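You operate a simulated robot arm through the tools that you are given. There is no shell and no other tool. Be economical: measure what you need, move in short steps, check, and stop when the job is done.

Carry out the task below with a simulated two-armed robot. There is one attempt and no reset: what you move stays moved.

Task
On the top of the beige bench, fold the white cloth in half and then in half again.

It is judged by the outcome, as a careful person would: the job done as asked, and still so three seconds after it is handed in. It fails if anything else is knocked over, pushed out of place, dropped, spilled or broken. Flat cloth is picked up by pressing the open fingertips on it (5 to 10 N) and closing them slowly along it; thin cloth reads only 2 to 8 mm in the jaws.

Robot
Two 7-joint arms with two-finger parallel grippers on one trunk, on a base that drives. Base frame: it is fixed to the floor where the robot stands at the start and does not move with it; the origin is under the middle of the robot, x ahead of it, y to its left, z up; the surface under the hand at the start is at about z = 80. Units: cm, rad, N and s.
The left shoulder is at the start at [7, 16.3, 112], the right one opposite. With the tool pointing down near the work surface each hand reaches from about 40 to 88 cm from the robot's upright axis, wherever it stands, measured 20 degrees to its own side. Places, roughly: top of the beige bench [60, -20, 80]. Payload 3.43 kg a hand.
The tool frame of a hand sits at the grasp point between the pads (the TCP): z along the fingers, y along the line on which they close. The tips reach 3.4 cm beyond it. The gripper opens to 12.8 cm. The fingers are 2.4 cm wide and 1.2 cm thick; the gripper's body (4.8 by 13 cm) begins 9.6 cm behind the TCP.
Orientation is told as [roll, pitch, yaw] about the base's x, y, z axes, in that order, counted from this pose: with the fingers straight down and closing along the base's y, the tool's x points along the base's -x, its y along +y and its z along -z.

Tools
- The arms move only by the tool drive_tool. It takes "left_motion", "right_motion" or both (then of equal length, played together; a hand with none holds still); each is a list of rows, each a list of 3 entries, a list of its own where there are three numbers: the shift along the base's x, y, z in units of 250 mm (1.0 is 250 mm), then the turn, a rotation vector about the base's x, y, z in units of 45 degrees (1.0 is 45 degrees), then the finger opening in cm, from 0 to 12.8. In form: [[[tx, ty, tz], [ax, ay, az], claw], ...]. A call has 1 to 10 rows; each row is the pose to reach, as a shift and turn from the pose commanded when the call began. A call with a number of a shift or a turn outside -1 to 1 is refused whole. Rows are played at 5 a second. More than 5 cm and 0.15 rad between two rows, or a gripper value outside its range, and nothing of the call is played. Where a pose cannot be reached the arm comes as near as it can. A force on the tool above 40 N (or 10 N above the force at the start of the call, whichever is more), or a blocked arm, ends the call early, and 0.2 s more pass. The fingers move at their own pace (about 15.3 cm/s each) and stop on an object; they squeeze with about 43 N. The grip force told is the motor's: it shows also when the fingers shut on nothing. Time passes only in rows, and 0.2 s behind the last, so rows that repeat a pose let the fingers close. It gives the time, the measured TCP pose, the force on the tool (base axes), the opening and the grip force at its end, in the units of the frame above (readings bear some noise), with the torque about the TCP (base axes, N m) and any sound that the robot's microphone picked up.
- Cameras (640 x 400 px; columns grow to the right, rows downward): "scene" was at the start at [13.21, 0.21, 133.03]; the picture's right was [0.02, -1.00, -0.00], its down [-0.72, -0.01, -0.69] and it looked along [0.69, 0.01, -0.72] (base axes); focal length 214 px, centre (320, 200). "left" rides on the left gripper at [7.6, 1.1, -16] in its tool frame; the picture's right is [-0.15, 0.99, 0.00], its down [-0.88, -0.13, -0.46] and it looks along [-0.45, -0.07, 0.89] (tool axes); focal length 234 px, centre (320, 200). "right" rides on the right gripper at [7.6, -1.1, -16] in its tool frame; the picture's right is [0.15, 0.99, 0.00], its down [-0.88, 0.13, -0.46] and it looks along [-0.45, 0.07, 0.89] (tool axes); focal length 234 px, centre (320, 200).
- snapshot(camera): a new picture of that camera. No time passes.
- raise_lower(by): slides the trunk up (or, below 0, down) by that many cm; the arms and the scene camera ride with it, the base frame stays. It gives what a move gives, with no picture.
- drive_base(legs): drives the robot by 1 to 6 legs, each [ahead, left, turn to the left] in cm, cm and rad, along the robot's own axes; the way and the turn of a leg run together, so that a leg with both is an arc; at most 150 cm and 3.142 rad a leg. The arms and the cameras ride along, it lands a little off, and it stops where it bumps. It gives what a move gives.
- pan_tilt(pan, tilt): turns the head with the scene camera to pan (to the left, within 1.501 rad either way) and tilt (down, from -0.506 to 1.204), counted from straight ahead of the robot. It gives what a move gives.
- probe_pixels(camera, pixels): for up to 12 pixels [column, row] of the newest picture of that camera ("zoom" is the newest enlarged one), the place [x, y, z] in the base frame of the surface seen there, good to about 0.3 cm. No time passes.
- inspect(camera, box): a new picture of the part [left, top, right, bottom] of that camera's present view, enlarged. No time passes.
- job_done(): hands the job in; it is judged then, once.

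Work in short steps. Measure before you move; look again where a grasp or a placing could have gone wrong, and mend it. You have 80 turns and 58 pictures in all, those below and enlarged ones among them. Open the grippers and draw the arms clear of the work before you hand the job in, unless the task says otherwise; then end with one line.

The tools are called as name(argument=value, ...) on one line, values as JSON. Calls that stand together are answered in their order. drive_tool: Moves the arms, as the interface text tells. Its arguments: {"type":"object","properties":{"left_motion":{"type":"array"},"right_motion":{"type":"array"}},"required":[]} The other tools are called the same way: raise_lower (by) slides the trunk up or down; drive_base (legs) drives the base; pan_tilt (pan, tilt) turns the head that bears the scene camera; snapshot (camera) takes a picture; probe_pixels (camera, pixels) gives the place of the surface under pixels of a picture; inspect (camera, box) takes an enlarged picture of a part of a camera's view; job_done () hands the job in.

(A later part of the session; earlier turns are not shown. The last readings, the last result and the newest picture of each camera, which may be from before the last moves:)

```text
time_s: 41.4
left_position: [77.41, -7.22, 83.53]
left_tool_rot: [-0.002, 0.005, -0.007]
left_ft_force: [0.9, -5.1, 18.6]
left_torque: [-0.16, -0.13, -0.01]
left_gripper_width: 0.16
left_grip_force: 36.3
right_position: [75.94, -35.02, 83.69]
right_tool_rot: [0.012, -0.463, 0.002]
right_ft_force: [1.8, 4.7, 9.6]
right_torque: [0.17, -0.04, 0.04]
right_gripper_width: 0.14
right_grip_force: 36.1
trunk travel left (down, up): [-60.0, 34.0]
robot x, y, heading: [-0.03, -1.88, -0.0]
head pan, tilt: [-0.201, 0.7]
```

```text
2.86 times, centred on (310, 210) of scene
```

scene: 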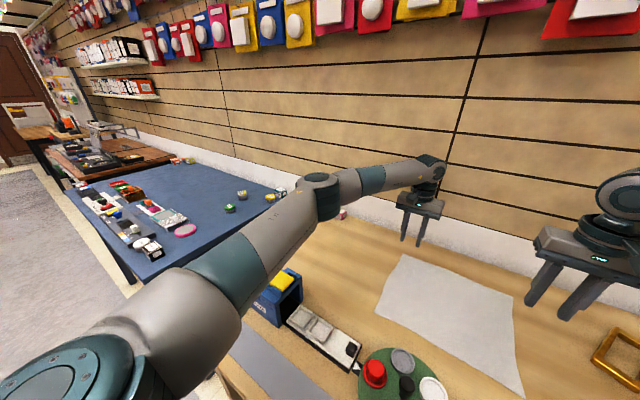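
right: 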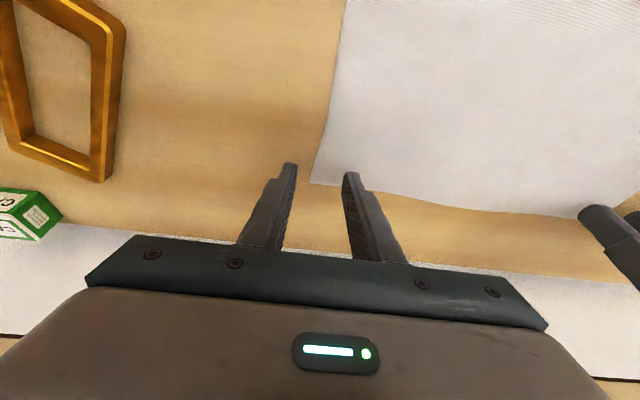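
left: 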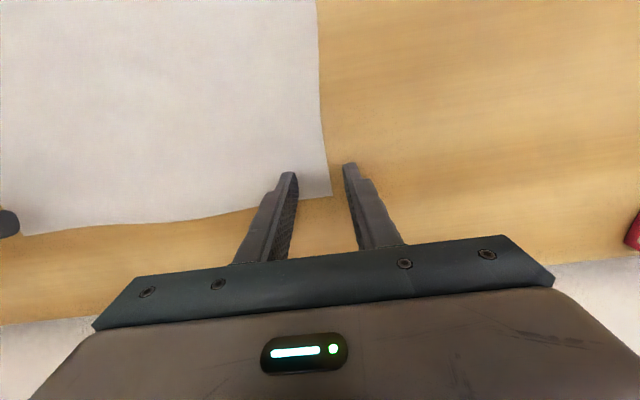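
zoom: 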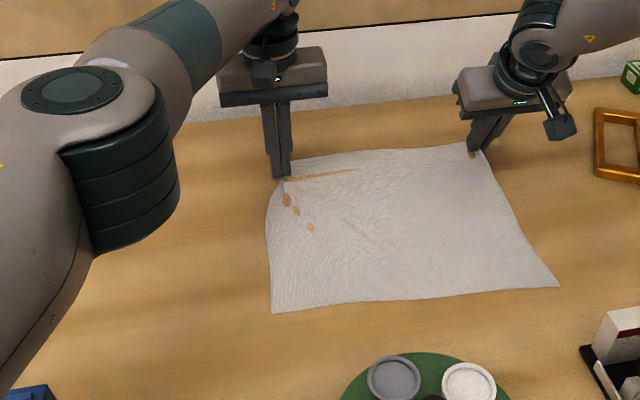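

Both now hold a ridge of cloth (0.16 and 0.14 cm). I lift both together gently by about 6 cm and check.

drive_tool(left_motion=[[[0, 0, 0.04], [0, 0, 0], 0], [[0, 0, 0.08], [0, 0, 0], 0], [[-0.01, 0, 0.12], [0, 0, 0], 0], [[-0.03, 0, 0.17], [0, 0, 0], 0], [[-0.06, 0, 0.22], [0, 0, 0], 0], [[-0.09, 0, 0.26], [0, 0, 0], 0]], right_motion=[[[0, 0, 0.04], [0, 0, 0], 0], [[0, 0, 0.08], [0, 0, 0], 0], [[-0.01, 0, 0.12], [0, 0, 0], 0], [[-0.03, 0, 0.17], [0, 0, 0], 0], [[-0.06, 0, 0.22], [0, 0.02, 0], 0], [[-0.09, 0, 0.26], [0, 0.05, 0], 0]])

inspect(camera="scene", box=[200, 120, 420, 260])

```text
time_s: 42.8
left_position: [76.79, -9.58, 89.36]
left_tool_rot: [-0.012, -0.004, -0.039]
left_ft_force: [0.4, 4.3, -3.1]
left_torque: [-0.42, 0.09, -0.03]
left_gripper_width: 0.16
left_grip_force: 36.2
left hand out of reach, approached as far as the arm can: row 4, 5, 6
right_position: [73.95, -35.28, 90.09]
right_tool_rot: [0.012, -0.42, 0.0]
right_ft_force: [-0.7, 0.5, 0.3]
right_torque: [0.02, -0.06, 0.03]
right_gripper_width: 0.16
right_grip_force: 36.5
trunk travel left (down, up): [-60.0, 34.0]
robot x, y, heading: [-0.11, -2.31, 0.009]
head pan, tilt: [-0.201, 0.7]
```

```text
2.86 times, centred on (310, 190) of scene
```

zoom: 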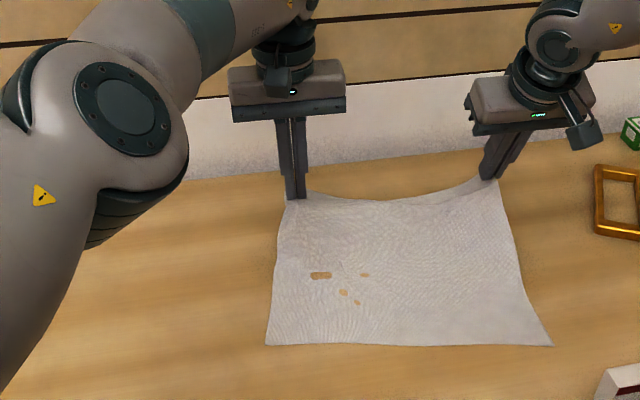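

Both corners lift properly. The left arm drifted to y −9.6 at a limit, so I nudge it back outward and slightly back. I'll then use the base to carry the edge backwards.

drive_tool(left_motion=[[[-0.01, 0.03, 0.0], [0, 0, 0.01], 0], [[-0.02, 0.06, 0.0], [0.005, 0, 0.025], 0], [[-0.04, 0.09, 0.0], [0.01, 0.0, 0.04], 0]], right_motion=[[[0.0, 0, 0.0], [0, 0.0, 0], 0], [[0.0, 0, 0.0], [0, 0.0, 0], 0], [[0.0, 0, 0.0], [0, 0.0, 0], 0]])

```text
time_s: 43.6
left_position: [74.56, -4.83, 89.57]
left_tool_rot: [0.01, 0.008, 0.025]
left_ft_force: [-0.7, -0.5, -0.3]
left_torque: [0.05, -0.04, -0.01]
left_gripper_width: 0.0
left_grip_force: 32.8
left hand out of reach, approached as far as the arm can: row 1
right_position: [74.18, -35.43, 89.84]
right_tool_rot: [0.01, -0.417, -0.002]
right_ft_force: [-0.4, 0.3, 0.3]
right_torque: [0.01, 0.0, 0.0]
right_gripper_width: 0.18
right_grip_force: 36.2
trunk travel left (down, up): [-60.0, 34.0]
robot x, y, heading: [0.05, -2.28, 0.004]
head pan, tilt: [-0.201, 0.7]
```

The left grip slipped off (0.0). I look at where the cloth is.

snapshot(camera="left")

inspect(camera="scene", box=[200, 120, 420, 260])

```text
32 pictures are left
```

left: 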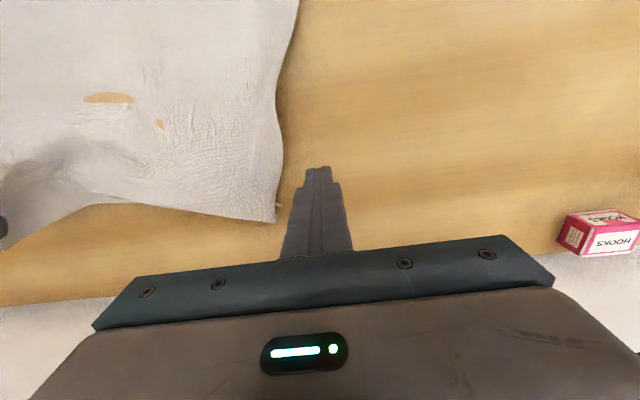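

```text
2.86 times, centred on (310, 190) of scene
```

zoom: 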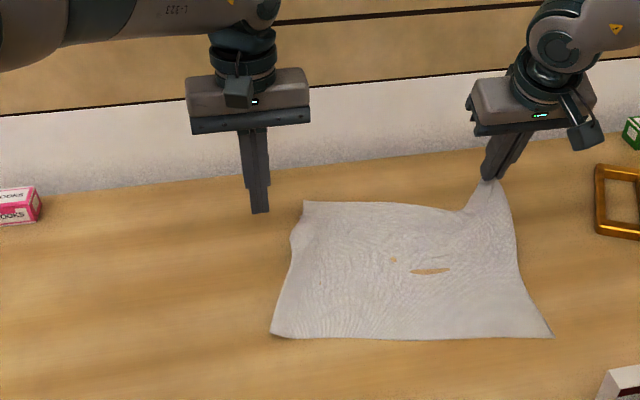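

The right still holds its corner and the left corner lies on the bench at left-cam (275,215). I probe it for a regrasp.

probe_pixels(camera="left", pixels=[[272, 214], [276, 120], [240, 195], [200, 205], [200, 100], [285, 50], [272, 150]])

probe_pixels(camera="zoom", pixels=[[304, 205], [275, 333], [548, 335], [295, 240]])

```text
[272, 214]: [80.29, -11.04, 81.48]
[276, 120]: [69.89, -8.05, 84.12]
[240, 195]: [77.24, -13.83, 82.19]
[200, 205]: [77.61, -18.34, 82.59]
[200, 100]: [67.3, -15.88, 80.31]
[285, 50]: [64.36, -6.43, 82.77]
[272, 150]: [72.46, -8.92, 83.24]
```

```text
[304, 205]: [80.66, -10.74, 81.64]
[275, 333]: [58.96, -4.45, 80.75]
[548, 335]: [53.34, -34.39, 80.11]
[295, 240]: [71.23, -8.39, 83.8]
```

The corner is at about (80.5, −11). I move the open left hand over it at (78, −13.5) and descend to just above contact.

drive_tool(left_motion=[[[0, 0.0, 0.06], [0, 0, -0.01], 4], [[0.07, -0.17, 0.06], [0, 0, -0.02], 4], [[0.138, -0.347, 0.03], [0, 0, -0.03], 4], [[0.138, -0.347, -0.1], [0, 0, -0.03], 4], [[0.138, -0.347, -0.18], [0, 0, -0.03], 4], [[0.138, -0.347, -0.22], [0, 0, -0.03], 4]])

snapshot(camera="left")

```text
time_s: 45.0
left_position: [75.08, -12.71, 85.76]
left_tool_rot: [0.004, 0.01, 0.003]
left_ft_force: [0.8, 0.0, -0.4]
left_torque: [-0.01, 0.0, -0.01]
left_gripper_width: 4.0
left_grip_force: 0.1
left hand out of reach, approached as far as the arm can: row 3, 4, 5, 6
right_position: [74.18, -34.96, 89.96]
right_tool_rot: [0.011, -0.42, 0.003]
right_ft_force: [-0.2, 0.5, -0.3]
right_torque: [-0.06, 0.0, -0.03]
right_gripper_width: 0.16
right_grip_force: 35.9
trunk travel left (down, up): [-60.0, 34.0]
robot x, y, heading: [-0.25, -2.14, 0.005]
head pan, tilt: [-0.201, 0.7]
```

```text
30 pictures are left
```

left: 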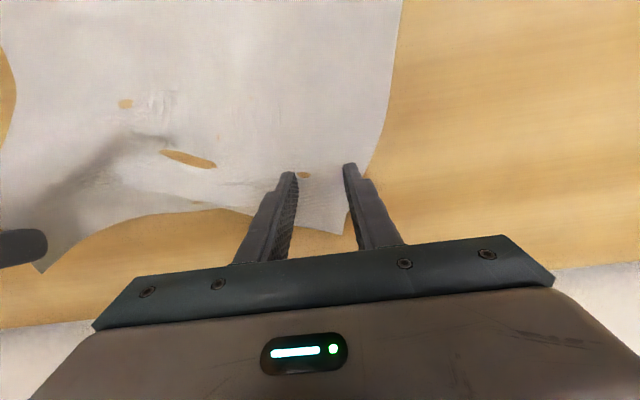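

The left is limited at x 75, so I tilt it forward the same way as the right one and move 2 cm further out.

drive_tool(left_motion=[[[0.02, -0.01, 0.04], [0, -0.1, 0], 4], [[0.04, -0.02, 0.06], [0, -0.2, 0], 4], [[0.06, -0.03, 0.06], [0, -0.3, 0], 4], [[0.08, -0.03, 0.04], [0, -0.4, 0], 4], [[0.08, -0.03, 0.0], [0, -0.45, 0], 4], [[0.08, -0.03, -0.04], [0, -0.45, 0], 4], [[0.08, -0.03, -0.065], [0, -0.45, 0], 4]])

snapshot(camera="left")

```text
time_s: 46.6
left_position: [77.32, -13.35, 84.37]
left_tool_rot: [0.008, -0.346, 0.0]
left_ft_force: [-0.1, 0.7, 0.3]
left_torque: [-0.02, 0.01, -0.02]
left_gripper_width: 4.0
left_grip_force: 0.0
right_position: [74.12, -35.13, 90.02]
right_tool_rot: [0.013, -0.418, 0.0]
right_ft_force: [0.0, -0.5, 0.1]
right_torque: [0.01, 0.0, -0.04]
right_gripper_width: 0.18
right_grip_force: 36.2
trunk travel left (down, up): [-60.0, 34.0]
robot x, y, heading: [0.08, -2.24, 0.006]
head pan, tilt: [-0.201, 0.7]
```

```text
29 pictures are left
```

left: 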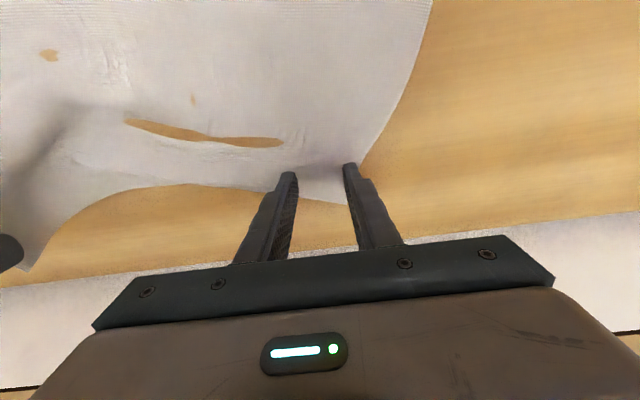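

Both fingertips are over the corner region. I press down about 9 mm and close slowly in the same call.

drive_tool(left_motion=[[[0, 0, -0.015], [0, 0, 0], 4], [[0, 0, -0.03], [0, 0, 0], 4], [[0, 0, -0.037], [0, 0, 0], 4], [[0, 0, -0.037], [0, 0, 0], 3.4], [[0, 0, -0.037], [0, 0, 0], 2.8], [[0, 0, -0.037], [0, 0, 0], 2.1], [[0, 0, -0.037], [0, 0, 0], 1.4], [[0, 0, -0.037], [0, 0, 0], 0.7], [[0, 0, -0.037], [0, 0, 0], 0], [[0, 0, -0.037], [0, 0, 0], 0]])

snapshot(camera="left")

```text
time_s: 48.8
left_position: [77.11, -13.26, 83.77]
left_tool_rot: [0.007, -0.349, 0.001]
left_ft_force: [0.6, -2.3, 28.1]
left_torque: [-0.15, -0.17, -0.02]
left_gripper_width: 0.16
left_grip_force: 36.7
right_position: [73.85, -35.06, 90.21]
right_tool_rot: [0.012, -0.421, 0.0]
right_ft_force: [-0.6, -0.1, -0.6]
right_torque: [0.0, -0.01, -0.01]
right_gripper_width: 0.18
right_grip_force: 36.4
trunk travel left (down, up): [-60.0, 34.0]
robot x, y, heading: [-0.07, -2.1, 0.007]
head pan, tilt: [-0.201, 0.7]
```

```text
28 pictures are left
```

left: 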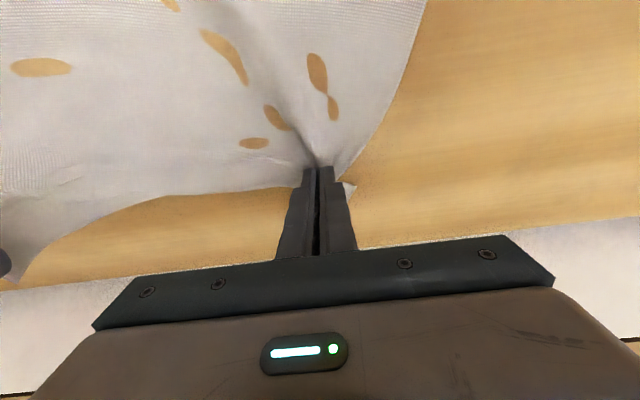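

The left holds cloth (0.16). I lift it level with the right and spread gently outward to y ≈ −10.

drive_tool(left_motion=[[[0, 0.0, 0.05], [0, 0, 0], 0], [[-0.01, 0.01, 0.1], [0, 0, 0], 0], [[-0.02, 0.03, 0.15], [0, 0, 0], 0], [[-0.03, 0.05, 0.2], [0, 0, 0], 0], [[-0.04, 0.08, 0.25], [0, 0, 0], 0], [[-0.06, 0.1, 0.27], [0, 0, 0], 0]])

inspect(camera="scene", box=[200, 120, 420, 260])

```text
time_s: 50.2
left_position: [75.76, -10.7, 90.27]
left_tool_rot: [0.006, -0.346, 0.001]
left_ft_force: [-0.7, 0.1, -0.4]
left_torque: [-0.05, 0.0, -0.03]
left_gripper_width: 0.21
left_grip_force: 36.6
right_position: [74.13, -35.16, 89.97]
right_tool_rot: [0.013, -0.418, -0.001]
right_ft_force: [0.5, 0.7, -0.2]
right_torque: [-0.01, -0.01, 0.01]
right_gripper_width: 0.19
right_grip_force: 36.9
trunk travel left (down, up): [-60.0, 34.0]
robot x, y, heading: [-0.05, -2.54, 0.004]
head pan, tilt: [-0.201, 0.7]
```

```text
2.86 times, centred on (310, 190) of scene
```

zoom: 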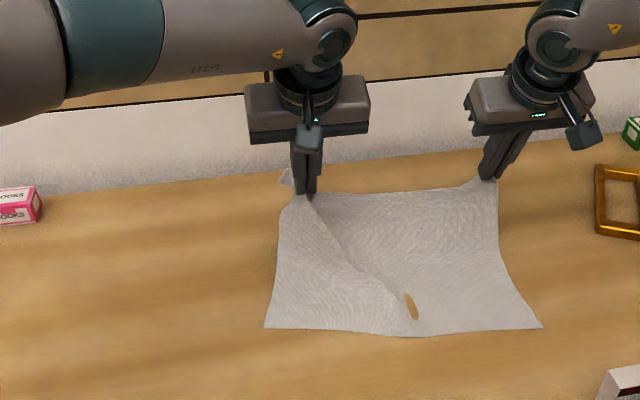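

Both corners are up and near level. I probe the near edge corners to set the landing place.

probe_pixels(camera="zoom", pixels=[[268, 325], [400, 333], [537, 325], [470, 330], [330, 330]])

```text
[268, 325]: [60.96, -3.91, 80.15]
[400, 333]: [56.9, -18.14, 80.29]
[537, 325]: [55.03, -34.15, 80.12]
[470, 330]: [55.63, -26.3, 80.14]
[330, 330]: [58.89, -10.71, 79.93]
```

The near edge runs from (61, −3.9) to (55, −34.2), so the cloth is rotated about 11°. I fold onto that line: left grip to about (62.6, −7.3), right to (57.4, −33.1), along a low arc.

drive_tool(left_motion=[[[-0.057, 0.0136, 0.04], [0, 0, 0], 0], [[-0.126, 0.03, 0.08], [0, 0, 0], 0], [[-0.194, 0.046, 0.1], [0, 0, 0], 0], [[-0.263, 0.063, 0.1], [0, 0, 0], 0], [[-0.332, 0.079, 0.08], [0, 0, 0], 0], [[-0.4, 0.095, 0.05], [0, 0, 0], 0]], right_motion=[[[-0.072, 0.0084, 0.04], [0, 0, 0], 0], [[-0.159, 0.018, 0.08], [0, 0, 0], 0], [[-0.246, 0.029, 0.1], [0, 0, 0], 0], [[-0.333, 0.039, 0.1], [0, 0, 0], 0], [[-0.42, 0.049, 0.08], [0, 0, 0], 0], [[-0.507, 0.059, 0.05], [0, 0, 0], 0]])

inspect(camera="scene", box=[200, 120, 420, 260])

```text
time_s: 51.6
left_position: [65.51, -8.24, 91.33]
left_tool_rot: [0.007, -0.345, 0.002]
left_ft_force: [0.9, -0.5, 0.9]
left_torque: [-0.01, -0.02, -0.04]
left_gripper_width: 0.17
left_grip_force: 36.4
right_position: [61.27, -33.68, 90.95]
right_tool_rot: [0.013, -0.421, 0.001]
right_ft_force: [-0.2, -0.1, 0.5]
right_torque: [0.0, -0.01, 0.01]
right_gripper_width: 0.16
right_grip_force: 36.6
trunk travel left (down, up): [-60.0, 34.0]
robot x, y, heading: [-0.22, -2.13, 0.005]
head pan, tilt: [-0.201, 0.7]
```

```text
2.86 times, centred on (310, 190) of scene
```

zoom: 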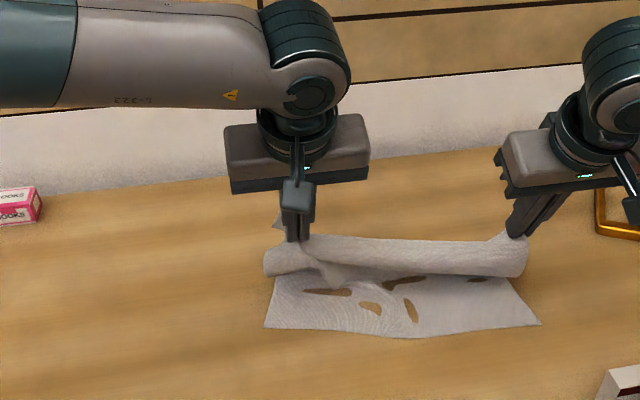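

The cloth is folding over, with some slack hanging in front of the hands. I move forward slightly past the target to draw it taut, then lower.

drive_tool(left_motion=[[[-0.05, 0.01, 0], [0, 0, 0], 0], [[-0.1, 0.02, -0.01], [0, 0, 0], 0], [[-0.15, 0.03, -0.03], [0, 0, 0], 0], [[-0.19, 0.035, -0.08], [0, 0, 0], 0], [[-0.2, 0.037, -0.14], [0, 0, 0], 0], [[-0.2, 0.037, -0.2], [0, 0, 0], 0], [[-0.2, 0.037, -0.25], [0, 0, 0], 0]], right_motion=[[[-0.06, 0.005, 0], [0, 0, 0], 0], [[-0.12, 0.01, -0.01], [0, 0, 0], 0], [[-0.18, 0.015, -0.03], [0, 0, 0], 0], [[-0.23, 0.02, -0.08], [0, 0, 0], 0], [[-0.245, 0.022, -0.14], [0, 0, 0], 0], [[-0.245, 0.022, -0.2], [0, 0, 0], 0], [[-0.245, 0.022, -0.25], [0, 0, 0], 0]])

inspect(camera="scene", box=[200, 120, 420, 260])

```text
time_s: 53.2
left_position: [60.73, -7.46, 85.0]
left_tool_rot: [0.007, -0.345, 0.0]
left_ft_force: [-0.3, -2.3, -0.4]
left_torque: [-0.1, 0.02, 0.02]
left_gripper_width: 0.18
left_grip_force: 36.4
right_position: [55.28, -33.14, 84.82]
right_tool_rot: [0.013, -0.418, 0.0]
right_ft_force: [0.9, 0.8, -0.3]
right_torque: [0.05, 0.0, 0.01]
right_gripper_width: 0.19
right_grip_force: 36.4
trunk travel left (down, up): [-60.0, 34.0]
robot x, y, heading: [0.24, -2.55, 0.005]
head pan, tilt: [-0.201, 0.7]
```

```text
2.86 times, centred on (310, 190) of scene
```

zoom: 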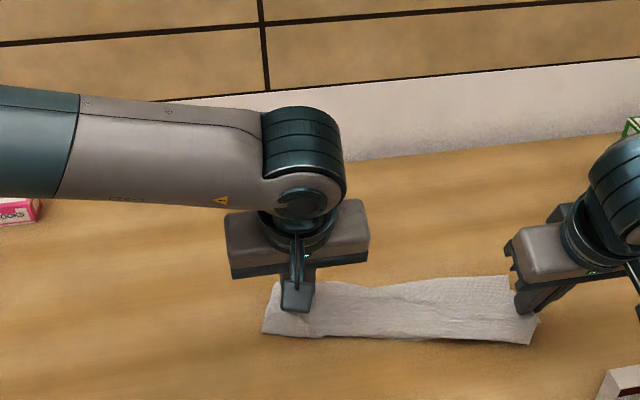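

That looks like a neat half fold. I lower a few millimetres, open both grippers and raise straight up.

drive_tool(left_motion=[[[0, 0, -0.02], [0, 0, 0], 0], [[0, 0, -0.02], [0, 0, 0], 1], [[0, 0, -0.02], [0, 0, 0], 2], [[0, 0, 0.0], [0, 0, 0], 2], [[0, 0, 0.08], [0, 0, 0], 2], [[0, 0, 0.2], [0, 0, 0], 2], [[0, 0, 0.36], [0, 0, 0], 2], [[0, 0.1, 0.5], [0, 0, 0], 2], [[0, 0.25, 0.6], [0, 0, 0], 2], [[-0.05, 0.4, 0.6], [0, 0, 0], 2]], right_motion=[[[0, 0, -0.02], [0, 0, 0], 0], [[0, 0, -0.02], [0, 0, 0], 1], [[0, 0, -0.02], [0, 0, 0], 2], [[0, 0, 0.0], [0, 0, 0], 2], [[0, 0, 0.08], [0, 0, 0], 2], [[0, 0, 0.2], [0, 0, 0], 2], [[0, 0, 0.36], [0, 0, 0], 2], [[0, -0.1, 0.5], [0, 0, 0], 2], [[0, -0.25, 0.6], [0, 0, 0], 2], [[-0.05, -0.4, 0.6], [0, 0, 0], 2]])

pan_tilt(pan=-0.2, tilt=0.9)

inspect(camera="scene", box=[200, 80, 420, 220])

```text
time_s: 55.4
left_position: [59.22, 2.5, 100.46]
left_tool_rot: [0.007, -0.346, -0.001]
left_ft_force: [0.3, -0.4, -0.1]
left_torque: [0.01, -0.03, -0.03]
left_gripper_width: 1.98
left_grip_force: 0.1
right_position: [53.95, -43.26, 99.86]
right_tool_rot: [0.013, -0.422, 0.001]
right_ft_force: [0.3, -0.6, -0.4]
right_torque: [0.0, 0.02, 0.0]
right_gripper_width: 2.03
right_grip_force: 0.0
trunk travel left (down, up): [-60.0, 34.0]
robot x, y, heading: [0.42, -2.22, 0.002]
head pan, tilt: [-0.201, 0.7]
```

```text
time_s: 56.1
left_position: [59.3, 2.45, 100.26]
left_tool_rot: [0.006, -0.343, 0.0]
left_ft_force: [0.2, -0.1, 0.5]
left_torque: [0.02, 0.02, 0.01]
left_gripper_width: 2.0
left_grip_force: 0.1
right_position: [54.19, -43.21, 99.72]
right_tool_rot: [0.011, -0.418, 0.001]
right_ft_force: [0.5, 0.0, -0.4]
right_torque: [0.02, -0.01, -0.01]
right_gripper_width: 1.98
right_grip_force: 0.2
trunk travel left (down, up): [-60.0, 34.0]
robot x, y, heading: [-0.02, -2.39, 0.005]
head pan, tilt: [-0.201, 0.901]
```

```text
2.86 times, centred on (310, 150) of scene
```

zoom: 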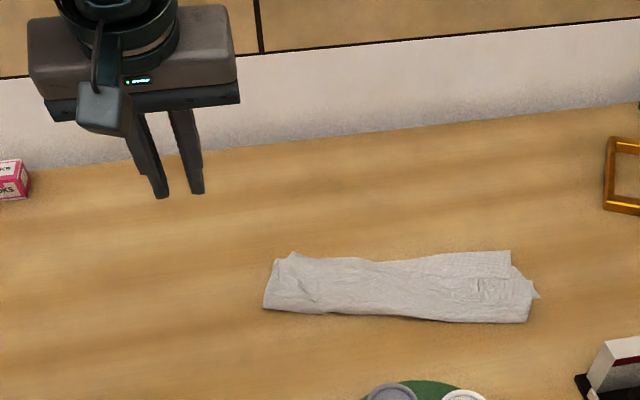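

The half fold holds well. I probe its corners and both ends.

probe_pixels(camera="zoom", pixels=[[267, 304], [275, 265], [292, 257], [380, 265], [510, 253], [512, 270], [536, 296], [527, 320], [400, 314], [400, 290], [300, 285], [500, 290]])

inspect(camera="scene", box=[280, 150, 400, 200])

```text
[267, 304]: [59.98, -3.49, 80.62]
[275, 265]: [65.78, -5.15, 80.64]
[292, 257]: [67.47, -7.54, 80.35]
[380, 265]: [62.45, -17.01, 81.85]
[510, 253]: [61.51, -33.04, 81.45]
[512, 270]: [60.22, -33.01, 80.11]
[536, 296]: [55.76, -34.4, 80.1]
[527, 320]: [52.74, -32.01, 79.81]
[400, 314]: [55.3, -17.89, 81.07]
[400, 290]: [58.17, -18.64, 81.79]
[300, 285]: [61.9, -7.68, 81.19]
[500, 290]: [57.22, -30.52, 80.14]
```

```text
5.33 times, centred on (340, 175) of scene
```

zoom: 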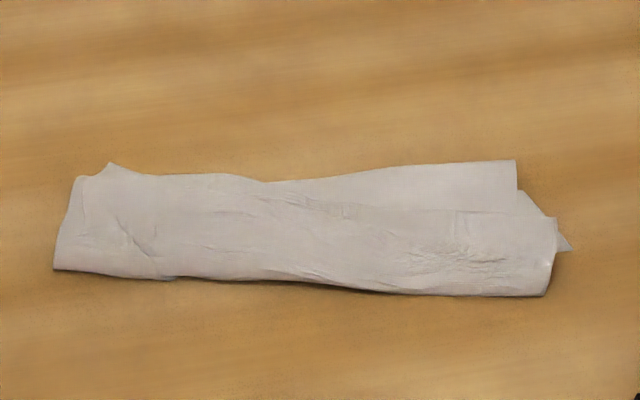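

The strip is only about 8 cm deep instead of 13, so some slack must be pleated inside. I look with the wrist cameras.

snapshot(camera="left")

snapshot(camera="right")

```text
22 pictures are left
```

left: 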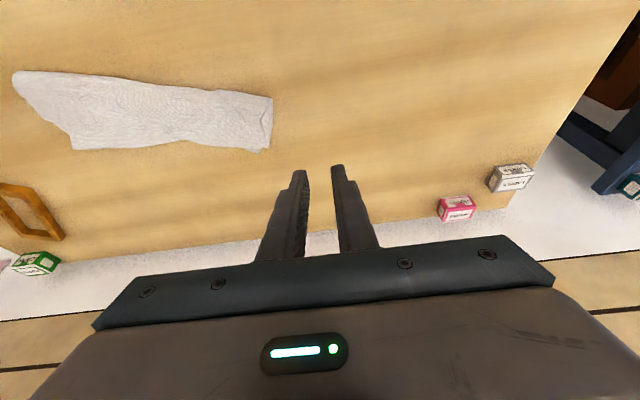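

```text
21 pictures are left
```

right: 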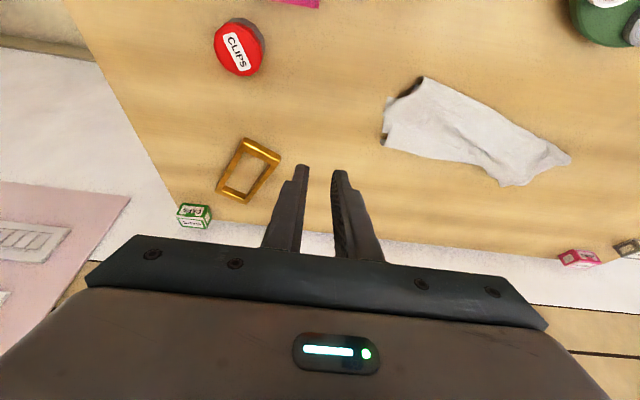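

I enlarge the right end of the strip in the right camera, where an opening shows at (400,95).

inspect(camera="right", box=[370, 60, 580, 200])

probe_pixels(camera="right", pixels=[[386, 98], [384, 145], [424, 80], [415, 95], [516, 186], [570, 158], [440, 155], [490, 105], [396, 150], [385, 125]])

```text
2.86 times, centred on (475, 130) of right
```

zoom: 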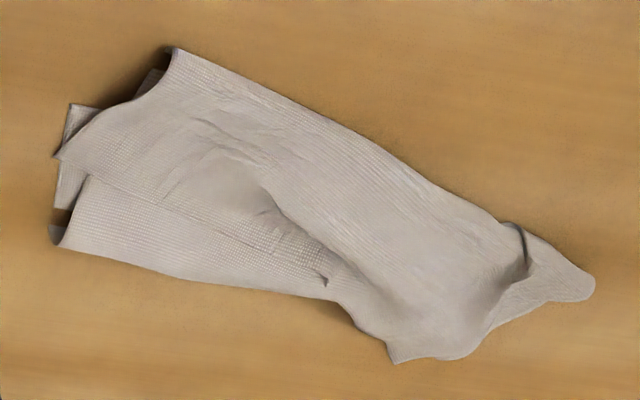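

```text
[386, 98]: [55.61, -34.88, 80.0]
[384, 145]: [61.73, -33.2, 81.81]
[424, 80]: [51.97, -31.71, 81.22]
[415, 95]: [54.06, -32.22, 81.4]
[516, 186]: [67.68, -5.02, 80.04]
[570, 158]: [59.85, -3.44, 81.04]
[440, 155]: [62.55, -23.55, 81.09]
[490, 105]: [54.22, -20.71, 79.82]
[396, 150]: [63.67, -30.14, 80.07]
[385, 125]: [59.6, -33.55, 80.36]
```

The strip is actually a Z-fold: the gripped edge lies on top with a near fold at x ≈ 52, because the slack bulged forward. I'll regrip that top edge near its corners, lift high so the cloth hangs straight, then lay it down properly. First I hover over the two corner spots.

drive_tool(left_motion=[[[0.02, -0.1, 0], [0, 0, 0], 4], [[0.04, -0.2, -0.05], [0, 0, 0], 4], [[0.06, -0.3, -0.13], [0, 0, 0], 4], [[0.085, -0.42, -0.22], [0, 0, 0], 4], [[0.085, -0.42, -0.36], [0, 0, 0], 4], [[0.085, -0.42, -0.48], [0, 0, 0], 4], [[0.085, -0.42, -0.56], [0, 0, 0], 4]], right_motion=[[[0.02, 0.12, 0], [0, 0, 0], 4], [[0.04, 0.24, -0.05], [0, 0, 0], 4], [[0.06, 0.35, -0.13], [0, 0, 0], 4], [[0.085, 0.46, -0.22], [0, 0, 0], 4], [[0.085, 0.46, -0.36], [0, 0, 0], 4], [[0.085, 0.46, -0.46], [0, 0, 0], 4], [[0.085, 0.46, -0.54], [0, 0, 0], 4]])

inspect(camera="left", box=[160, 60, 480, 260])

inspect(camera="right", box=[160, 60, 480, 260])

```text
time_s: 57.7
left_position: [61.49, -8.17, 86.37]
left_tool_rot: [0.005, -0.344, 0.001]
left_ft_force: [0.4, 0.2, 0.3]
left_torque: [-0.02, -0.02, 0.02]
left_gripper_width: 3.99
left_grip_force: 0.0
right_position: [56.35, -31.6, 86.4]
right_tool_rot: [0.014, -0.419, 0.002]
right_ft_force: [0.5, 0.0, 0.5]
right_torque: [0.01, -0.01, 0.0]
right_gripper_width: 3.97
right_grip_force: 0.0
trunk travel left (down, up): [-60.0, 34.0]
robot x, y, heading: [-0.03, -2.18, -0.001]
head pan, tilt: [-0.201, 0.901]
```

```text
2.00 times, centred on (320, 160) of left
```

zoom: 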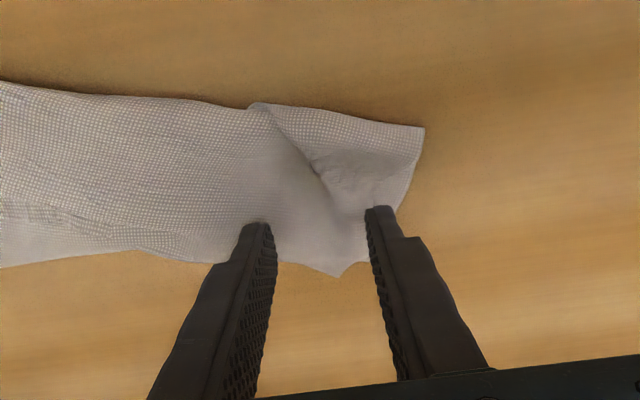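

```text
2.00 times, centred on (320, 160) of right
```

zoom: 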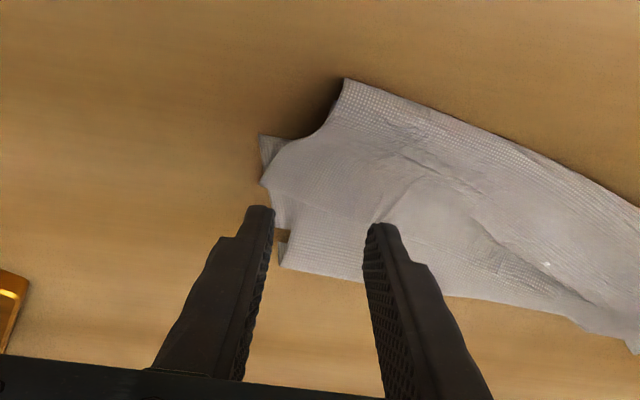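

I probe the visible edges in the right view to place the top flap's edge precisely.

probe_pixels(camera="zoom", pixels=[[266, 180], [300, 195], [340, 210], [375, 222], [320, 250], [345, 82], [330, 150], [420, 255], [450, 200], [287, 268], [600, 320], [355, 270]])

probe_pixels(camera="left", pixels=[[287, 114], [320, 148], [328, 195], [371, 125], [360, 150], [345, 140], [300, 150], [340, 170]])

```text
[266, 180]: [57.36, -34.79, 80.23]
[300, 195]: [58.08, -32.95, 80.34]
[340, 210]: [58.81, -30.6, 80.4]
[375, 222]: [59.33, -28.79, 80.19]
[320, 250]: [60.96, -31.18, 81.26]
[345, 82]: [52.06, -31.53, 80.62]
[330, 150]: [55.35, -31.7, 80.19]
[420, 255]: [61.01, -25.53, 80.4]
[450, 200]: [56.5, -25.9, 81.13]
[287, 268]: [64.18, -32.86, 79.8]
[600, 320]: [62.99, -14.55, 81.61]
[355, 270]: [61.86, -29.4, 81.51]
```

```text
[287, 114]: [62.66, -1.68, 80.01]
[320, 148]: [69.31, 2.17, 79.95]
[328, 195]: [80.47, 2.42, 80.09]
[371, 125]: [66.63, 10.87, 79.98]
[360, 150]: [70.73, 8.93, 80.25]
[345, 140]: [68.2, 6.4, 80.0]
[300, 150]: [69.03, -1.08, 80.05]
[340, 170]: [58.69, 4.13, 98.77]
```

The top edge on the right runs (57.4, −34.8) to (59.3, −28.8), which suits the right hand. On the left, the single-layer corner tail lies further out near (66, −7), so I shift the left hand 2 cm out, narrow it to 2.6 cm and press both.

drive_tool(left_motion=[[[0.04, 0.005, 0.0], [0, 0, 0], 2.6], [[0.08, 0.01, -0.03], [0, 0, 0], 2.6], [[0.085, 0.01, -0.07], [0, 0, 0], 2.6], [[0.085, 0.01, -0.09], [0, 0, 0], 2.6], [[0.085, 0.01, -0.104], [0, 0, 0], 2.6]], right_motion=[[[0, 0, 0], [0, 0, 0], 3.6], [[0, 0, -0.04], [0, 0, 0], 3.6], [[0, 0, -0.075], [0, 0, 0], 3.6], [[0, 0, -0.09], [0, 0, 0], 3.6], [[0, 0, -0.102], [0, 0, 0], 3.6]])

inspect(camera="left", box=[160, 60, 480, 260])

```text
time_s: 58.9
left_position: [63.71, -7.89, 83.82]
left_tool_rot: [0.003, -0.347, 0.0]
left_ft_force: [0.5, 0.7, 10.4]
left_torque: [0.17, -0.06, 0.0]
left_gripper_width: 2.62
left_grip_force: 0.3
right_position: [56.09, -31.38, 84.01]
right_tool_rot: [0.012, -0.421, 0.001]
right_ft_force: [-0.3, 0.3, 0.3]
right_torque: [0.04, 0.0, 0.01]
right_gripper_width: 3.6
right_grip_force: 0.1
trunk travel left (down, up): [-60.0, 34.0]
robot x, y, heading: [0.27, -2.01, 0.001]
head pan, tilt: [-0.201, 0.901]
```

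```text
2.00 times, centred on (320, 160) of left
```

zoom: 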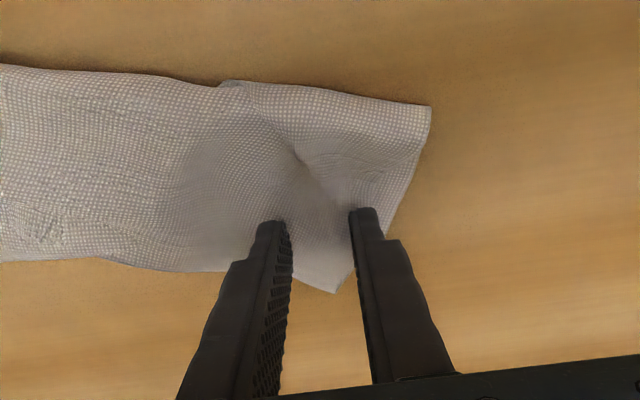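

The left presses with 10 N on the tail. The right needs about 3–4 mm more, then both close slowly.

drive_tool(left_motion=[[[0, 0, 0], [0, 0, 0], 2.6], [[0, 0, 0], [0, 0, 0], 2.6], [[0, 0, 0], [0, 0, 0], 2.2], [[0, 0, 0], [0, 0, 0], 1.8], [[0, 0, 0], [0, 0, 0], 1.4], [[0, 0, 0], [0, 0, 0], 1], [[0, 0, 0], [0, 0, 0], 0.5], [[0, 0, 0], [0, 0, 0], 0], [[0, 0, 0], [0, 0, 0], 0]], right_motion=[[[0, 0, -0.008], [0, 0, 0], 3.6], [[0, 0, -0.016], [0, 0, 0], 3.6], [[0, 0, -0.018], [0, 0, 0], 3], [[0, 0, -0.018], [0, 0, 0], 2.4], [[0, 0, -0.018], [0, 0, 0], 1.8], [[0, 0, -0.018], [0, 0, 0], 1.2], [[0, 0, -0.018], [0, 0, 0], 0.6], [[0, 0, -0.018], [0, 0, 0], 0], [[0, 0, -0.018], [0, 0, 0], 0]])

```text
time_s: 60.9
left_position: [63.43, -7.74, 83.81]
left_tool_rot: [0.006, -0.348, 0.0]
left_ft_force: [-1.2, -2.8, 11.3]
left_torque: [-0.07, 0.01, 0.06]
left_gripper_width: 0.18
left_grip_force: 36.5
right_position: [55.86, -31.53, 83.63]
right_tool_rot: [0.013, -0.425, 0.002]
right_ft_force: [2.3, 4.6, 23.7]
right_torque: [0.17, -0.2, 0.06]
right_gripper_width: 0.24
right_grip_force: 36.6
trunk travel left (down, up): [-60.0, 34.0]
robot x, y, heading: [0.13, -1.87, -0.003]
head pan, tilt: [-0.201, 0.901]
```

Both hold (0.18, 0.24). I lift both straight up about 20 cm so the cloth hangs and unrolls, levelling the x positions on the way.

drive_tool(left_motion=[[[0, 0, 0.06], [0, 0, 0], 0], [[0, 0, 0.14], [0, 0, 0], 0], [[-0.02, 0, 0.22], [0, 0, 0], 0], [[-0.04, 0, 0.3], [0, 0, 0], 0], [[-0.06, 0, 0.39], [0, 0, 0], 0], [[-0.08, 0, 0.48], [0, 0, 0], 0], [[-0.08, 0, 0.57], [0, 0, 0], 0], [[-0.08, 0, 0.66], [0, 0, 0], 0], [[-0.08, 0, 0.74], [0, 0, 0], 0], [[-0.08, 0, 0.8], [0, 0, 0], 0]], right_motion=[[[0, 0, 0.06], [0, 0, 0], 0], [[0, 0, 0.14], [0, 0, 0], 0], [[0.02, 0, 0.22], [0, 0, 0], 0], [[0.05, 0, 0.3], [0, 0, 0], 0], [[0.08, 0, 0.39], [0, 0, 0], 0], [[0.11, 0, 0.48], [0, 0, 0], 0], [[0.12, 0, 0.57], [0, 0, 0], 0], [[0.12, 0, 0.66], [0, 0, 0], 0], [[0.12, 0, 0.74], [0, 0, 0], 0], [[0.12, 0, 0.8], [0, 0, 0], 0]])

inspect(camera="scene", box=[180, 40, 440, 210])

```text
time_s: 63.1
left_position: [61.79, -7.95, 103.68]
left_tool_rot: [0.007, -0.347, 0.001]
left_ft_force: [0.0, -1.0, -1.0]
left_torque: [-0.05, -0.01, -0.01]
left_gripper_width: 0.2
left_grip_force: 36.5
right_position: [58.9, -31.51, 103.68]
right_tool_rot: [0.011, -0.42, 0.002]
right_ft_force: [0.1, 0.0, -0.4]
right_torque: [0.03, -0.02, 0.01]
right_gripper_width: 0.22
right_grip_force: 37.0
trunk travel left (down, up): [-60.0, 34.0]
robot x, y, heading: [0.44, -2.25, 0.004]
head pan, tilt: [-0.201, 0.901]
```

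```text
2.35 times, centred on (310, 125) of scene
```

zoom: 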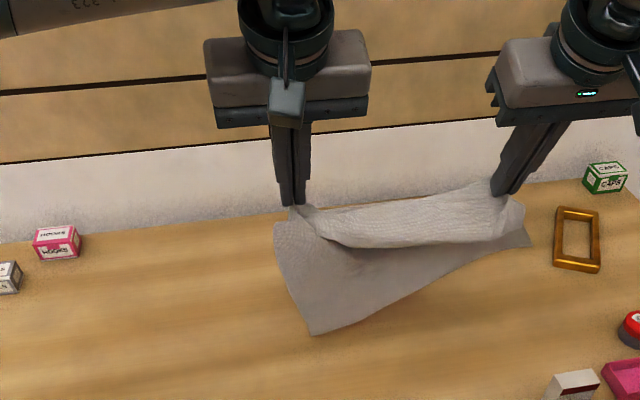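

The cloth hangs, but the right hand seems to hold two layers, since a flap folds down in front at zoom (430,220). I lay the cloth out away from the robot to spread it flat again, then fix that corner.

drive_tool(left_motion=[[[0.04, 0, -0.08], [0, 0, 0], 0], [[0.09, 0, -0.16], [0, 0, 0], 0], [[0.15, 0, -0.24], [0, 0, 0], 0], [[0.21, 0, -0.32], [0, 0, 0], 0], [[0.28, 0, -0.4], [0, 0, 0], 0], [[0.35, 0, -0.48], [0, 0, 0], 0], [[0.42, 0, -0.56], [0, 0, 0], 0], [[0.49, 0, -0.63], [0, 0, 0], 0], [[0.55, 0, -0.69], [0, 0, 0], 0], [[0.58, 0, -0.75], [0, 0, 0], 0]], right_motion=[[[0.04, 0, -0.08], [0, 0, 0], 0], [[0.09, -0.01, -0.16], [0, 0, 0], 0], [[0.15, -0.02, -0.24], [0, 0, 0], 0], [[0.21, -0.03, -0.32], [0, 0, 0], 0], [[0.28, -0.04, -0.4], [0, 0, 0], 0], [[0.35, -0.05, -0.48], [0, 0, 0], 0], [[0.42, -0.06, -0.56], [0, 0, 0], 0], [[0.49, -0.07, -0.63], [0, 0, 0], 0], [[0.55, -0.08, -0.69], [0, 0, 0], 0], [[0.58, -0.08, -0.75], [0, 0, 0], 0]])

inspect(camera="scene", box=[180, 70, 440, 240])

```text
time_s: 65.3
left_position: [76.25, -7.93, 84.94]
left_tool_rot: [0.003, -0.344, -0.002]
left_ft_force: [0.1, -20.9, 0.3]
left_torque: [-0.71, 0.01, 0.16]
left_gripper_width: 0.25
left_grip_force: 36.7
right_position: [73.64, -33.6, 84.6]
right_tool_rot: [0.014, -0.42, 0.003]
right_ft_force: [0.0, 19.8, 0.1]
right_torque: [0.71, 0.0, 0.28]
right_gripper_width: 0.23
right_grip_force: 36.9
trunk travel left (down, up): [-60.0, 34.0]
robot x, y, heading: [-0.02, -2.07, 0.004]
head pan, tilt: [-0.201, 0.901]
```

```text
2.35 times, centred on (310, 155) of scene
```

zoom: 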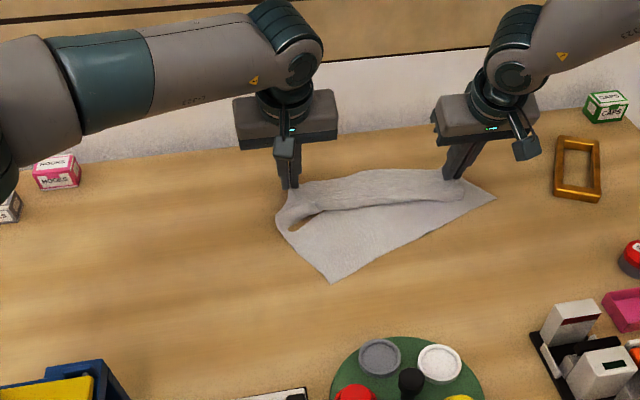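

The two hands are taut against each other (20 N), so the right holds a mid-layer with the F-right part folded over in front. I relax, open the right hand, lift it away and view.

drive_tool(left_motion=[[[0, 0, 0], [0, 0, 0], 0], [[0, 0, -0.02], [0, 0, 0], 0], [[0, 0, -0.02], [0, 0, 0], 1.2], [[0, 0, -0.01], [0, 0, 0], 2], [[0, 0, 0.08], [0, 0, 0], 2], [[0, 0, 0.2], [0, 0, 0], 2], [[-0.05, 0.1, 0.35], [0, 0, 0], 2], [[-0.1, 0.25, 0.45], [0, 0, 0], 2], [[-0.15, 0.4, 0.5], [0, 0, 0], 2]], right_motion=[[[0, 0.04, 0], [0, 0, 0], 0], [[0, 0.04, -0.02], [0, 0, 0], 0], [[0, 0.04, -0.02], [0, 0, 0], 1.2], [[0, 0.04, -0.01], [0, 0, 0], 2], [[0, 0.04, 0.08], [0, 0, 0], 2], [[0, 0.04, 0.2], [0, 0, 0], 2], [[-0.05, -0.1, 0.35], [0, 0, 0], 2], [[-0.1, -0.25, 0.45], [0, 0, 0], 2], [[-0.15, -0.4, 0.5], [0, 0, 0], 2]])

inspect(camera="scene", box=[240, 100, 420, 220])

snapshot(camera="right")

```text
refused: row 7 steps farther than a row can; nothing moved
```

```text
3.33 times, centred on (330, 160) of scene
```

zoom: 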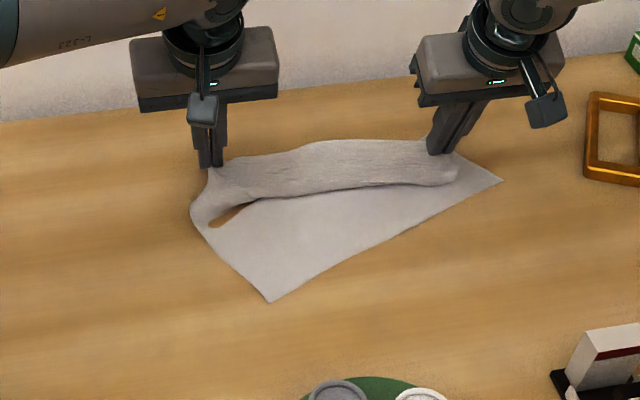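

```text
13 pictures are left
```

right: 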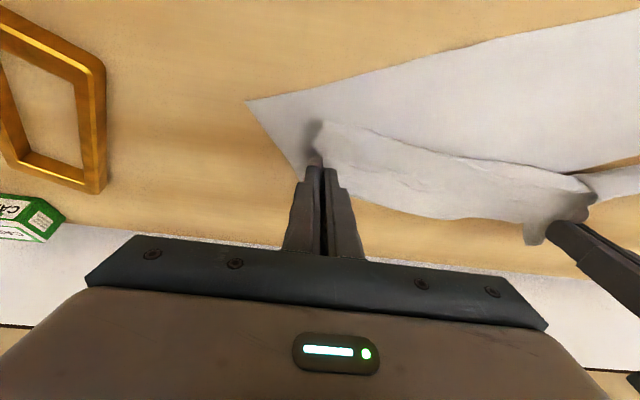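

That call was refused for a step that was too long, so I redo it with smaller steps. The right hand relaxes, opens and lifts off to the right, while the left keeps its corner.

drive_tool(right_motion=[[[0, 0.04, 0], [0, 0, 0], 0], [[0, 0.04, -0.02], [0, 0, 0], 0], [[0, 0.04, -0.02], [0, 0, 0], 1.2], [[0, 0.04, -0.01], [0, 0, 0], 2], [[0, 0.04, 0.06], [0, 0, 0], 2], [[0, 0.04, 0.18], [0, 0, 0], 3], [[-0.04, -0.02, 0.3], [0, 0, 0], 4], [[-0.12, -0.1, 0.4], [0, 0, 0], 4], [[-0.2, -0.2, 0.44], [0, 0, 0], 4]])

inspect(camera="scene", box=[240, 100, 420, 220])

```text
time_s: 67.3
left_position: [76.28, -7.73, 84.9]
left_tool_rot: [0.009, -0.345, 0.0]
left_ft_force: [0.1, -0.1, 1.0]
left_torque: [0.02, -0.04, 0.03]
left_gripper_width: 0.21
left_grip_force: 36.4
right_position: [68.41, -38.63, 95.59]
right_tool_rot: [0.011, -0.422, 0.0]
right_ft_force: [0.3, 0.5, 0.0]
right_torque: [0.02, -0.05, 0.03]
right_gripper_width: 4.0
right_grip_force: 0.1
trunk travel left (down, up): [-60.0, 34.0]
robot x, y, heading: [0.12, -1.83, 0.003]
head pan, tilt: [-0.201, 0.901]
```

```text
3.33 times, centred on (330, 160) of scene
```

zoom: 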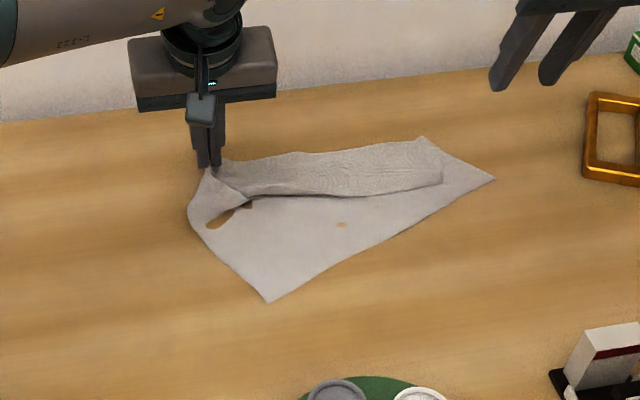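

I probe the layout: the A-edge corners, the flap's front edge and the far line.

probe_pixels(camera="zoom", pixels=[[270, 297], [490, 179], [440, 183], [428, 141], [340, 193], [330, 153], [252, 198], [195, 215], [425, 200], [440, 160], [230, 260], [385, 170]])

inspect(camera="right", box=[240, 20, 640, 270])

```text
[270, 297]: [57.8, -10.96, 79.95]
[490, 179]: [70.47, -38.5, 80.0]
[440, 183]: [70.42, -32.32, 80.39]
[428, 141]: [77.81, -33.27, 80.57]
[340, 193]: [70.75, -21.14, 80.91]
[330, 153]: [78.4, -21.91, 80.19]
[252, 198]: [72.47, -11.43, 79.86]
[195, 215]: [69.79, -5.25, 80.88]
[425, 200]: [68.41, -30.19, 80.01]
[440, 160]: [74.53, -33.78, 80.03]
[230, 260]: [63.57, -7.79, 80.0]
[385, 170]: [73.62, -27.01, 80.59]
```

```text
1.60 times, centred on (440, 145) of right
```

zoom: 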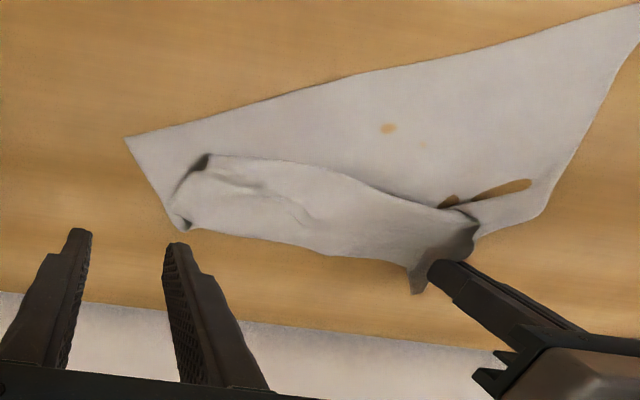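

The A edge is flat, single-layer and clear: A-left at (57.8, −11), A-right at (70.5, −38.5). New plan: release the left, grip these two corners, lift high so the pleats fall out, then fold taut. I position both hands just above those corners.

drive_tool(left_motion=[[[0, 0, -0.02], [0, 0, 0], 1], [[0, 0, -0.02], [0, 0, 0], 2.4], [[0, 0, 0.06], [0, 0, 0], 2.6], [[0, 0, 0.22], [0, 0, 0], 2.6], [[-0.14, -0.04, 0.28], [0, 0, 0], 2.6], [[-0.29, -0.08, 0.28], [0, 0, 0], 2.6], [[-0.44, -0.12, 0.28], [0, 0, 0], 2.6], [[-0.58, -0.16, 0.24], [0, 0, 0], 2.6], [[-0.69, -0.19, 0.13], [0, 0, 0], 2.6], [[-0.69, -0.19, 0.0], [0, 0, 0], 2.6]], right_motion=[[[0, 0, 0], [0, 0, 0], 2.4], [[0, 0, 0], [0, 0, 0], 2.4], [[0, 0, 0], [0, 0, 0], 2.4], [[0.02, 0.04, 0], [0, 0, 0], 2.4], [[0.04, 0.08, 0], [0, 0, 0], 2.4], [[0.056, 0.137, -0.04], [0, 0, 0], 2.4], [[0.056, 0.137, -0.14], [0, 0, 0], 2.4], [[0.056, 0.137, -0.25], [0, 0, 0], 2.4], [[0.056, 0.137, -0.36], [0, 0, 0], 2.4], [[0.056, 0.137, -0.44], [0, 0, 0], 2.4]])

inspect(camera="left", box=[160, 60, 480, 260])

inspect(camera="right", box=[160, 60, 480, 260])

```text
time_s: 69.5
left_position: [59.04, -12.65, 84.89]
left_tool_rot: [0.008, -0.343, 0.002]
left_ft_force: [1.0, -0.1, 0.4]
left_torque: [-0.02, 0.03, 0.01]
left_gripper_width: 2.59
left_grip_force: 0.0
right_position: [70.03, -35.2, 84.45]
right_tool_rot: [0.013, -0.419, -0.001]
right_ft_force: [0.1, -0.4, -0.2]
right_torque: [0.02, 0.01, 0.0]
right_gripper_width: 2.4
right_grip_force: 0.1
trunk travel left (down, up): [-60.0, 34.0]
robot x, y, heading: [-0.11, -1.79, 0.005]
head pan, tilt: [-0.201, 0.901]
```

```text
2.00 times, centred on (320, 160) of left
```

zoom: 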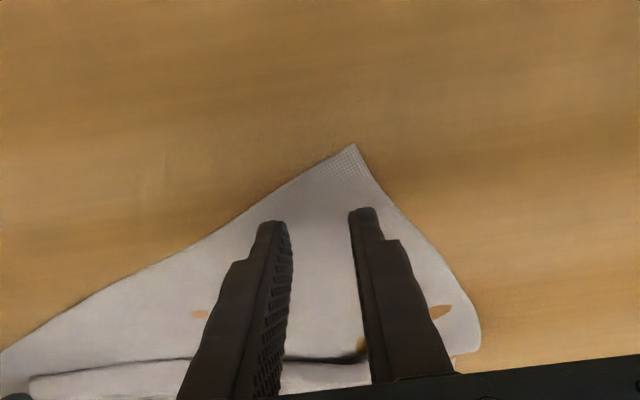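

```text
2.00 times, centred on (320, 160) of right
```

zoom: 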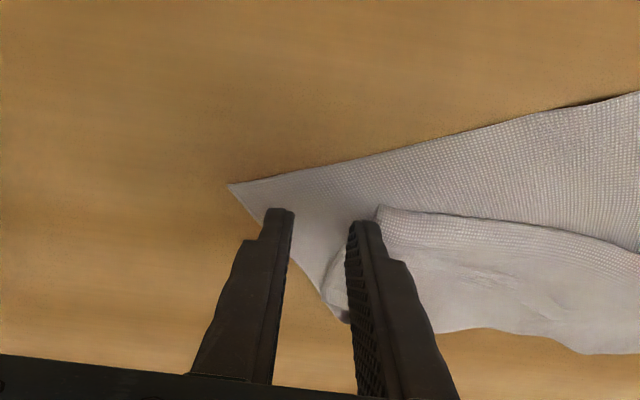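

Both corners are well straddled. The right inner finger is close to the flap, so I shift it 5 mm outward, then press and close both slowly.

drive_tool(left_motion=[[[0, 0, -0.025], [0, 0, 0], 2.6], [[0, 0, -0.04], [0, 0, 0], 2.6], [[0, 0, -0.046], [0, 0, 0], 2.6], [[0, 0, -0.046], [0, 0, 0], 2.1], [[0, 0, -0.046], [0, 0, 0], 1.6], [[0, 0, -0.046], [0, 0, 0], 1.1], [[0, 0, -0.046], [0, 0, 0], 0.6], [[0, 0, -0.046], [0, 0, 0], 0], [[0, 0, -0.046], [0, 0, 0], 0]], right_motion=[[[-0.012, -0.02, -0.015], [0, 0, 0], 2.4], [[-0.012, -0.02, -0.028], [0, 0, 0], 2.4], [[-0.012, -0.02, -0.036], [0, 0, 0], 2.4], [[-0.012, -0.02, -0.036], [0, 0, 0], 2], [[-0.012, -0.02, -0.036], [0, 0, 0], 1.5], [[-0.012, -0.02, -0.036], [0, 0, 0], 1], [[-0.012, -0.02, -0.036], [0, 0, 0], 0.5], [[-0.012, -0.02, -0.036], [0, 0, 0], 0], [[-0.012, -0.02, -0.036], [0, 0, 0], 0]])

```text
time_s: 71.5
left_position: [58.88, -12.55, 83.97]
left_tool_rot: [0.008, -0.346, 0.001]
left_ft_force: [-0.6, -0.8, -0.5]
left_torque: [0.0, -0.01, 0.01]
left_gripper_width: 0.01
left_grip_force: 32.8
right_position: [69.6, -35.66, 83.69]
right_tool_rot: [0.014, -0.421, 0.0]
right_ft_force: [-0.2, 0.3, 2.7]
right_torque: [0.01, 0.0, 0.02]
right_gripper_width: 0.01
right_grip_force: 33.1
trunk travel left (down, up): [-60.0, 34.0]
robot x, y, heading: [-0.18, -2.07, 0.004]
head pan, tilt: [-0.201, 0.901]
```

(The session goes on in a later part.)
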